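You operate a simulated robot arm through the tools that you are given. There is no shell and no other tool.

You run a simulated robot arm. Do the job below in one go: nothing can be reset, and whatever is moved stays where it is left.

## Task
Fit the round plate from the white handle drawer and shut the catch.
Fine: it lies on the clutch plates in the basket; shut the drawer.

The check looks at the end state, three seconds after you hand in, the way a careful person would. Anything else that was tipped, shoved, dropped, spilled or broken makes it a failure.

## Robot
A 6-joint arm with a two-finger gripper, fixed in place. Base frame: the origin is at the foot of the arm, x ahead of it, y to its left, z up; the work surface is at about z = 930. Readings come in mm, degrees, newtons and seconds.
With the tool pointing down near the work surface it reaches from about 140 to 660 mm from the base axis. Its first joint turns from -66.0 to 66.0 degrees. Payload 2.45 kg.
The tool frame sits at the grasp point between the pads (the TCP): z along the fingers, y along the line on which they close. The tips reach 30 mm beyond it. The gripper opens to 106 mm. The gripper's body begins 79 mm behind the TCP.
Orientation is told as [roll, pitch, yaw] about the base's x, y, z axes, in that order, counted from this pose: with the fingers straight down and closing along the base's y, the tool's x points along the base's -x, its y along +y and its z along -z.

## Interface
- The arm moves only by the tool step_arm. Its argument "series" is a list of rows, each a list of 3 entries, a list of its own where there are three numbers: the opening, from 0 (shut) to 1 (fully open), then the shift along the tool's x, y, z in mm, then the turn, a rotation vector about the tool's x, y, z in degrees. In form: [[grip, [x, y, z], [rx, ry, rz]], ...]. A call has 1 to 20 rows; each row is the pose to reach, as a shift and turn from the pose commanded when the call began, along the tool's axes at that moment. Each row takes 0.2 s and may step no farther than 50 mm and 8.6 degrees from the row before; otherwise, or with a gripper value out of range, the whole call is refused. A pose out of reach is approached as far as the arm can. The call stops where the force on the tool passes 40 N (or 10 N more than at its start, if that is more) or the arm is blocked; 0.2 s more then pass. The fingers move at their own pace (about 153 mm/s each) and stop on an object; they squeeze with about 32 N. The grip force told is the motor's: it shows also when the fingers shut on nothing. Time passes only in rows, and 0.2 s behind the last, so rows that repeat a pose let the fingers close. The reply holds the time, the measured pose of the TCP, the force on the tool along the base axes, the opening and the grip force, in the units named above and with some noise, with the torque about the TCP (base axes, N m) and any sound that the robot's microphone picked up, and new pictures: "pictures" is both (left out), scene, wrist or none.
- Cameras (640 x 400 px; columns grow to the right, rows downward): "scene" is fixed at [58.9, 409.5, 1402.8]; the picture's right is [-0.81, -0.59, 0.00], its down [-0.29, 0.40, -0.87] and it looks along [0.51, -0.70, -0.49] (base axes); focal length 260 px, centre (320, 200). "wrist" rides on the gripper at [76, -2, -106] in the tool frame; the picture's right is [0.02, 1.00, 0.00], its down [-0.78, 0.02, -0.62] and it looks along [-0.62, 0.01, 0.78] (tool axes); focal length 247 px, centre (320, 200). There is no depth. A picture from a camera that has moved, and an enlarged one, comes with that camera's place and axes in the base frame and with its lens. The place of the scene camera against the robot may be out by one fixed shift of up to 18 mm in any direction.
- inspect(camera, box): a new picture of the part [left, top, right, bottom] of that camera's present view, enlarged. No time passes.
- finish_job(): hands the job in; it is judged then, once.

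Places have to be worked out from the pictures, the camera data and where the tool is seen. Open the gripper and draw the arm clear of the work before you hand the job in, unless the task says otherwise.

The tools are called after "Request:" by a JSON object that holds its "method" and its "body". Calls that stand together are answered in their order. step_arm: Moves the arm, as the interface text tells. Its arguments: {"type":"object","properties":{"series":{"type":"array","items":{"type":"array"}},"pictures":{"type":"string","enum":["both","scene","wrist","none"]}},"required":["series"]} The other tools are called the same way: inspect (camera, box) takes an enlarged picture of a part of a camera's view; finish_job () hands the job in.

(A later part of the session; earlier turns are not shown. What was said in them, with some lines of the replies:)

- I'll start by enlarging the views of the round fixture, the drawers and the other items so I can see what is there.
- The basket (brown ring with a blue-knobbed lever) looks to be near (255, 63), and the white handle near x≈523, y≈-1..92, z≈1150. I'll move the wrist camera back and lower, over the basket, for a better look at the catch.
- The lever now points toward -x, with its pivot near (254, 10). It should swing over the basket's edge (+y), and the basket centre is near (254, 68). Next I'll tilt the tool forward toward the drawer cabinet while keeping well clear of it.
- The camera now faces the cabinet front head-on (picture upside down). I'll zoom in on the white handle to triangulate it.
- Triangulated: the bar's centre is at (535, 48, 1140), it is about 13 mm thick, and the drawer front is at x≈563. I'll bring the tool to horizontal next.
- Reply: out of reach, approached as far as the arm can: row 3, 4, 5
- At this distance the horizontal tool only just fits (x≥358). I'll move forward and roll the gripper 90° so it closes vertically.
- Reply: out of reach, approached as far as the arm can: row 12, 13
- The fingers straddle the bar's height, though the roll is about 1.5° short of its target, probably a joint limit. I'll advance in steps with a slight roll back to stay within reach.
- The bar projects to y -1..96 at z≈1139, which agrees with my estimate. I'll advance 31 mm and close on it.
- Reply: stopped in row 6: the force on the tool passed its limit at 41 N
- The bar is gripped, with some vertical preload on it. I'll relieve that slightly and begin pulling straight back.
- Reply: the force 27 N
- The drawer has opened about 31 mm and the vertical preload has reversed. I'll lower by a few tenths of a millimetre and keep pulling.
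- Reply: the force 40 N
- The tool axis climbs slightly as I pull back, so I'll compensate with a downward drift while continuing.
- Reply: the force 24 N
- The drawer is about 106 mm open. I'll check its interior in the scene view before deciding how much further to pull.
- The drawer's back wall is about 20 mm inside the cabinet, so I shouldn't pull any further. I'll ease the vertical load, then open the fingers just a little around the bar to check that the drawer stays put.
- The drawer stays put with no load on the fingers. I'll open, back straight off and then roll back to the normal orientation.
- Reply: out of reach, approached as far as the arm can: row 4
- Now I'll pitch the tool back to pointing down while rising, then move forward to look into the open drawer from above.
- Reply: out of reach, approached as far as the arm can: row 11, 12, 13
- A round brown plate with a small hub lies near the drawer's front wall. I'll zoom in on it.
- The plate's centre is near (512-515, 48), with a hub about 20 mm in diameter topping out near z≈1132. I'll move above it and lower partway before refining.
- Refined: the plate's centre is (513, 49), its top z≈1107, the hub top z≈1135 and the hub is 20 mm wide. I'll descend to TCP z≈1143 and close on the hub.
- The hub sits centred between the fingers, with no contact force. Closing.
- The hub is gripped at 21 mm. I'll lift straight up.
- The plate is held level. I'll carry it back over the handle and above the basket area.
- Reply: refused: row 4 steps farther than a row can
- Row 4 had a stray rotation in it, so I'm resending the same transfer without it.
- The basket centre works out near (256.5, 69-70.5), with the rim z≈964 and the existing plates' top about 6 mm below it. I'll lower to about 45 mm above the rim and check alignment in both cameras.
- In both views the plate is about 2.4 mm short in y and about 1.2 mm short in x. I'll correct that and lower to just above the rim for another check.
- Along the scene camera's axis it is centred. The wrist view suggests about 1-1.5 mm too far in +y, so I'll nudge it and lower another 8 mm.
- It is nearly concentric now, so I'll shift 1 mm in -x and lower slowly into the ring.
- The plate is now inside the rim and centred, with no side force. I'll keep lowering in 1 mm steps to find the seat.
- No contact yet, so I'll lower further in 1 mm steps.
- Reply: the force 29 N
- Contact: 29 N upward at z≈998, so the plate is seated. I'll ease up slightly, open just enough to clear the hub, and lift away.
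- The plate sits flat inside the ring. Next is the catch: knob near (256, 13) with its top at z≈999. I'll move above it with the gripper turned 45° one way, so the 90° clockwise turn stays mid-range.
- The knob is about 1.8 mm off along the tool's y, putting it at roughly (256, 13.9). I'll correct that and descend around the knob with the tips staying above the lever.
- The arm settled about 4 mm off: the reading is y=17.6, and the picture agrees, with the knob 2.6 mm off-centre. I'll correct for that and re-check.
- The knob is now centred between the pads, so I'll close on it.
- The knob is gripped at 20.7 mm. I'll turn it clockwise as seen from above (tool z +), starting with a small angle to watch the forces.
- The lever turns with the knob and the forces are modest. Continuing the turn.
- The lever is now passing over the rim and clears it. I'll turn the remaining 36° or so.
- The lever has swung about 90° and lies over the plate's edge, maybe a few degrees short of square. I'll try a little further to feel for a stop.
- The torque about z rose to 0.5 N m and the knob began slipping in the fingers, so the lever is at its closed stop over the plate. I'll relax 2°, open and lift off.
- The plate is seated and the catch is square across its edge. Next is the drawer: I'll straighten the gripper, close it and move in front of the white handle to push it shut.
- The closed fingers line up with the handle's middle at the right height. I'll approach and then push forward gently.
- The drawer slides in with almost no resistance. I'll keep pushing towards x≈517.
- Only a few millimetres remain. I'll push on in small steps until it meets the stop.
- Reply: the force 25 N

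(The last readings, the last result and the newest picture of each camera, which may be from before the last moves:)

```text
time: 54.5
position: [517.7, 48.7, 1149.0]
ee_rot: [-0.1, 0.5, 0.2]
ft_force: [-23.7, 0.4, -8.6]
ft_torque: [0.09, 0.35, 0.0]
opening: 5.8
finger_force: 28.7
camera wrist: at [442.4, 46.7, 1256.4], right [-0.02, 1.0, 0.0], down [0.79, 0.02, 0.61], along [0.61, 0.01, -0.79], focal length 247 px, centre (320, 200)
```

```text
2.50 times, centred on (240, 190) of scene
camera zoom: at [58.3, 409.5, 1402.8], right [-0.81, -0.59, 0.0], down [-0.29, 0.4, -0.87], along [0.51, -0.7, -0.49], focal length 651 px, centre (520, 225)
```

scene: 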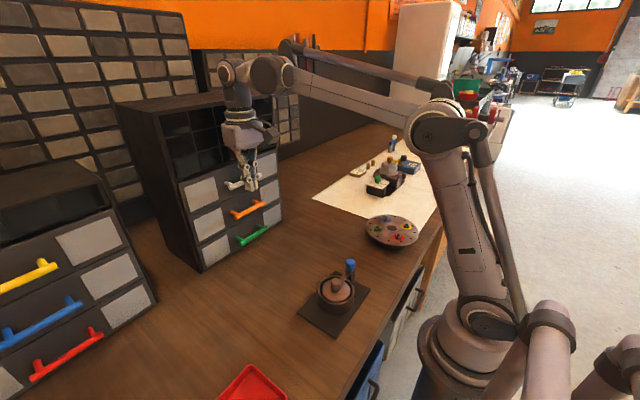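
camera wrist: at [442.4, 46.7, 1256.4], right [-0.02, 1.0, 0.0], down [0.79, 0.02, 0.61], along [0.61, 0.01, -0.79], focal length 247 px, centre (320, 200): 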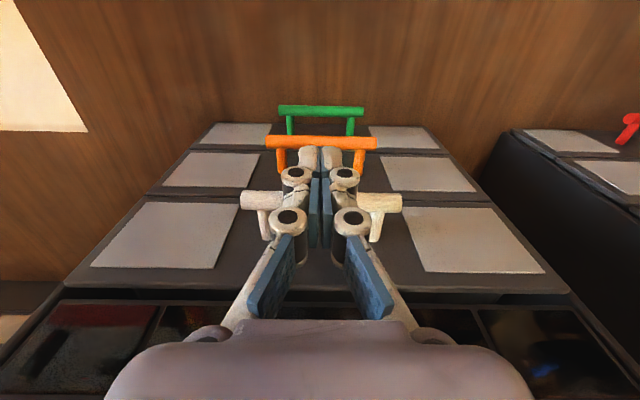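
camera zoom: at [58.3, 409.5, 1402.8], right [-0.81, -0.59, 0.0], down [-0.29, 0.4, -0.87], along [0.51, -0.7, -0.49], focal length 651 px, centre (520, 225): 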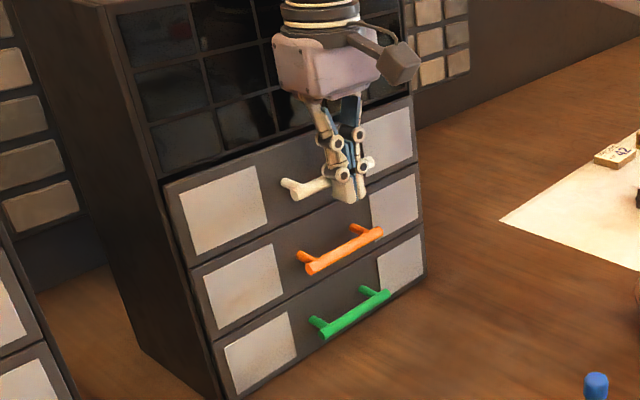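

The push force rose to 24 N at x≈518, which is the closed stop and matches the handle's original position. I'll back off and check the drawer face.

Request:
{"method": "step_arm", "body": {"series": [[0.0, [8, 0, 0], [0, 0, 0]], [0.0, [30, 0, 0], [0, 0, 0]], [0.0, [70, 0, -10], [0, 0, 0]], [0.0, [110, 0, -30], [0, 0, 0]], [0.3, [150, 0, -60], [0, 0, 0]], [0.6, [180, 0, -90], [0, 0, 0]], [1.0, [200, 30, -120], [0, 0, 0]], [1.0, [200, 60, -130], [0, 0, 0]], [1.0, [200, 60, -130], [0, 0, 0]]]}}

Request:
{"method": "inspect", "body": {"camera": "scene", "box": [110, 90, 300, 280]}}

Request:
{"method": "inspect", "body": {"camera": "scene", "box": [290, 230, 390, 340]}}

Request:
{"method": "inspect", "body": {"camera": "wrist", "box": [100, 130, 420, 330]}}

```text
time: 56.5
position: [320.2, 109.7, 1279.0]
ee_rot: [-0.2, 0.1, 0.0]
ft_force: [0.0, -0.8, 0.2]
ft_torque: [0.03, -0.01, -0.04]
opening: 106.2
finger_force: 0.0
camera wrist: at [244.9, 107.8, 1384.6], right [-0.02, 1.0, 0.0], down [0.78, 0.02, 0.62], along [0.62, 0.01, -0.78], focal length 247 px, centre (320, 200)
```

scene: 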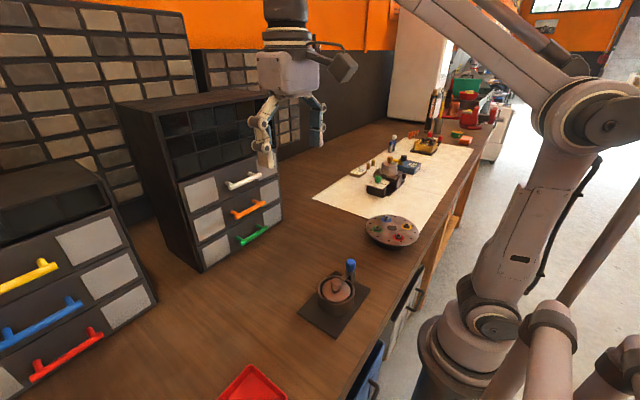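
wrist: 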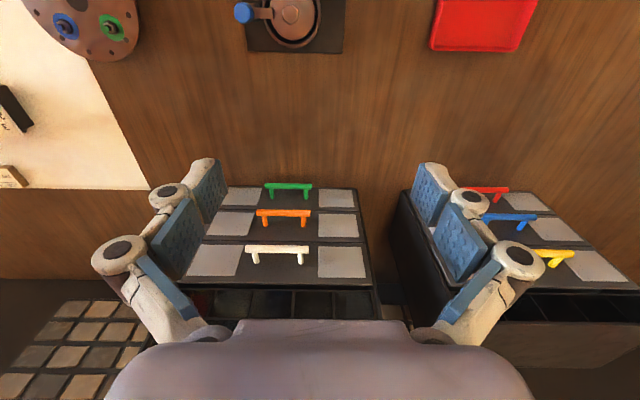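

```text
2.11 times, centred on (205, 185) of scene
camera zoom: at [58.9, 409.5, 1402.8], right [-0.81, -0.59, 0.0], down [-0.29, 0.4, -0.87], along [0.51, -0.7, -0.49], focal length 548 px, centre (562, 232)
```

zoom: 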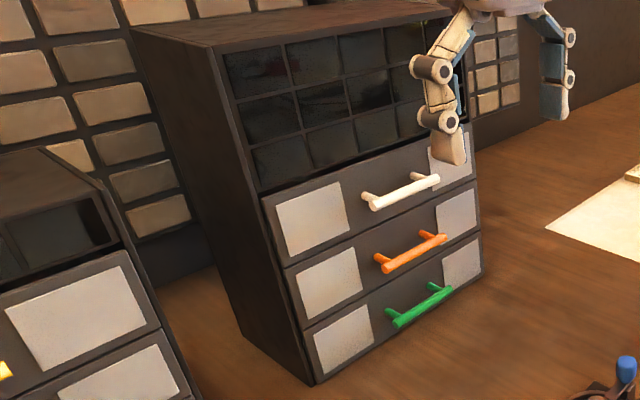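

```text
3.64 times, centred on (340, 285) of scene
camera zoom: at [58.9, 409.5, 1402.8], right [-0.81, -0.59, 0.0], down [-0.29, 0.4, -0.87], along [0.51, -0.7, -0.49], focal length 947 px, centre (247, -109)
```

zoom: 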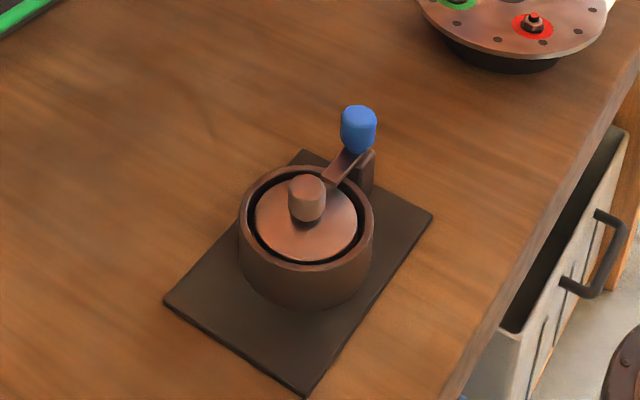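

```text
2.00 times, centred on (260, 230) of wrist
camera zoom: at [244.9, 107.8, 1384.6], right [-0.02, 1.0, 0.0], down [0.78, 0.02, 0.62], along [0.62, 0.01, -0.78], focal length 494 px, centre (440, 140)
```

zoom: 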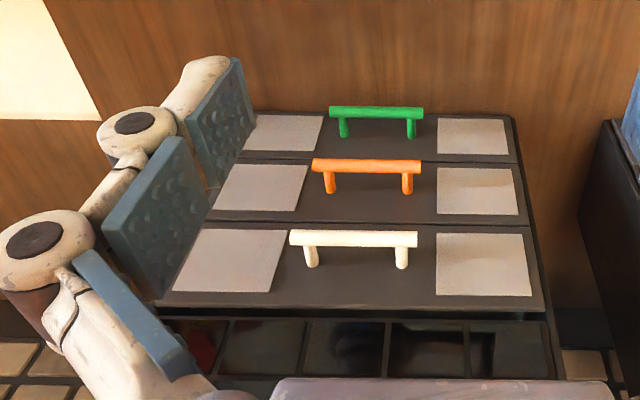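

The drawer looks shut. I'll take the same crop as at the start to compare directly that the white drawer is fully in.

Request:
{"method": "inspect", "body": {"camera": "scene", "box": [110, 80, 300, 280]}}

Request:
{"method": "inspect", "body": {"camera": "scene", "box": [170, 160, 290, 270]}}

```text
2.00 times, centred on (205, 180) of scene
camera zoom: at [58.9, 409.5, 1402.8], right [-0.81, -0.59, 0.0], down [-0.29, 0.4, -0.87], along [0.51, -0.7, -0.49], focal length 521 px, centre (550, 240)
```

zoom: 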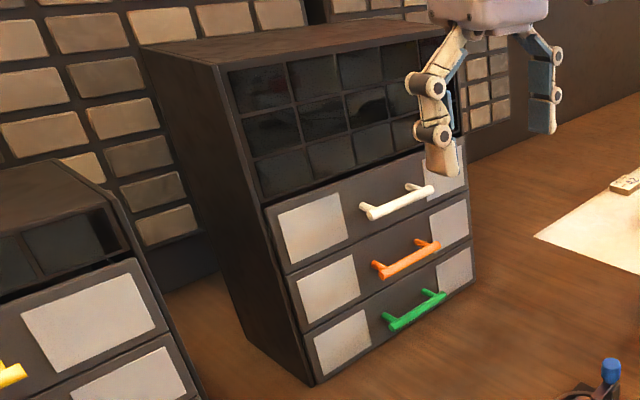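

```text
3.64 times, centred on (230, 215) of scene
camera zoom: at [58.9, 409.5, 1402.8], right [-0.81, -0.59, 0.0], down [-0.29, 0.4, -0.87], along [0.51, -0.7, -0.49], focal length 947 px, centre (647, 146)
```

zoom: 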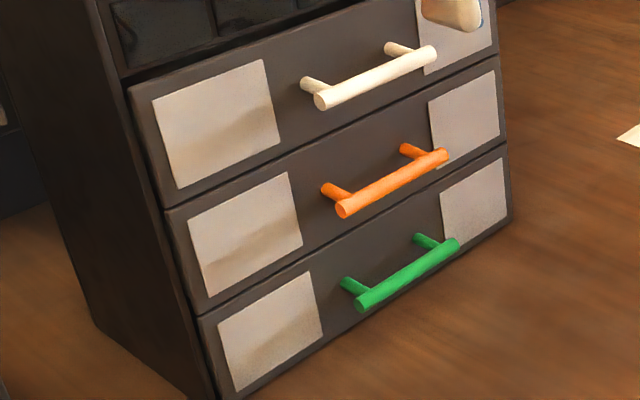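

The white drawer sits exactly where it did at the start. The plate is seated in the basket, the catch is across it, and the open gripper is clear of the work, so I'm handing in.

Request:
{"method": "finish_job", "body": {}}

```text
The job is handed in.
```

The round plate from the white-handled drawer is fitted, the catch is shut, the drawer is closed, and the job is handed in. I don't have the check's result.

- **Plate:** it lies on the clutch plates inside the basket, centred in the ring. I lowered it until it touched the plates below, then let go.
- **Catch:** the lever is turned about 90° to its stop and lies across the edge of the plate.
- **Drawer:** I pushed it in until it met its stop. The last picture shows it in the same place as at the start.

In the last pictures nothing else looks moved. The gripper is open and clear of the work.
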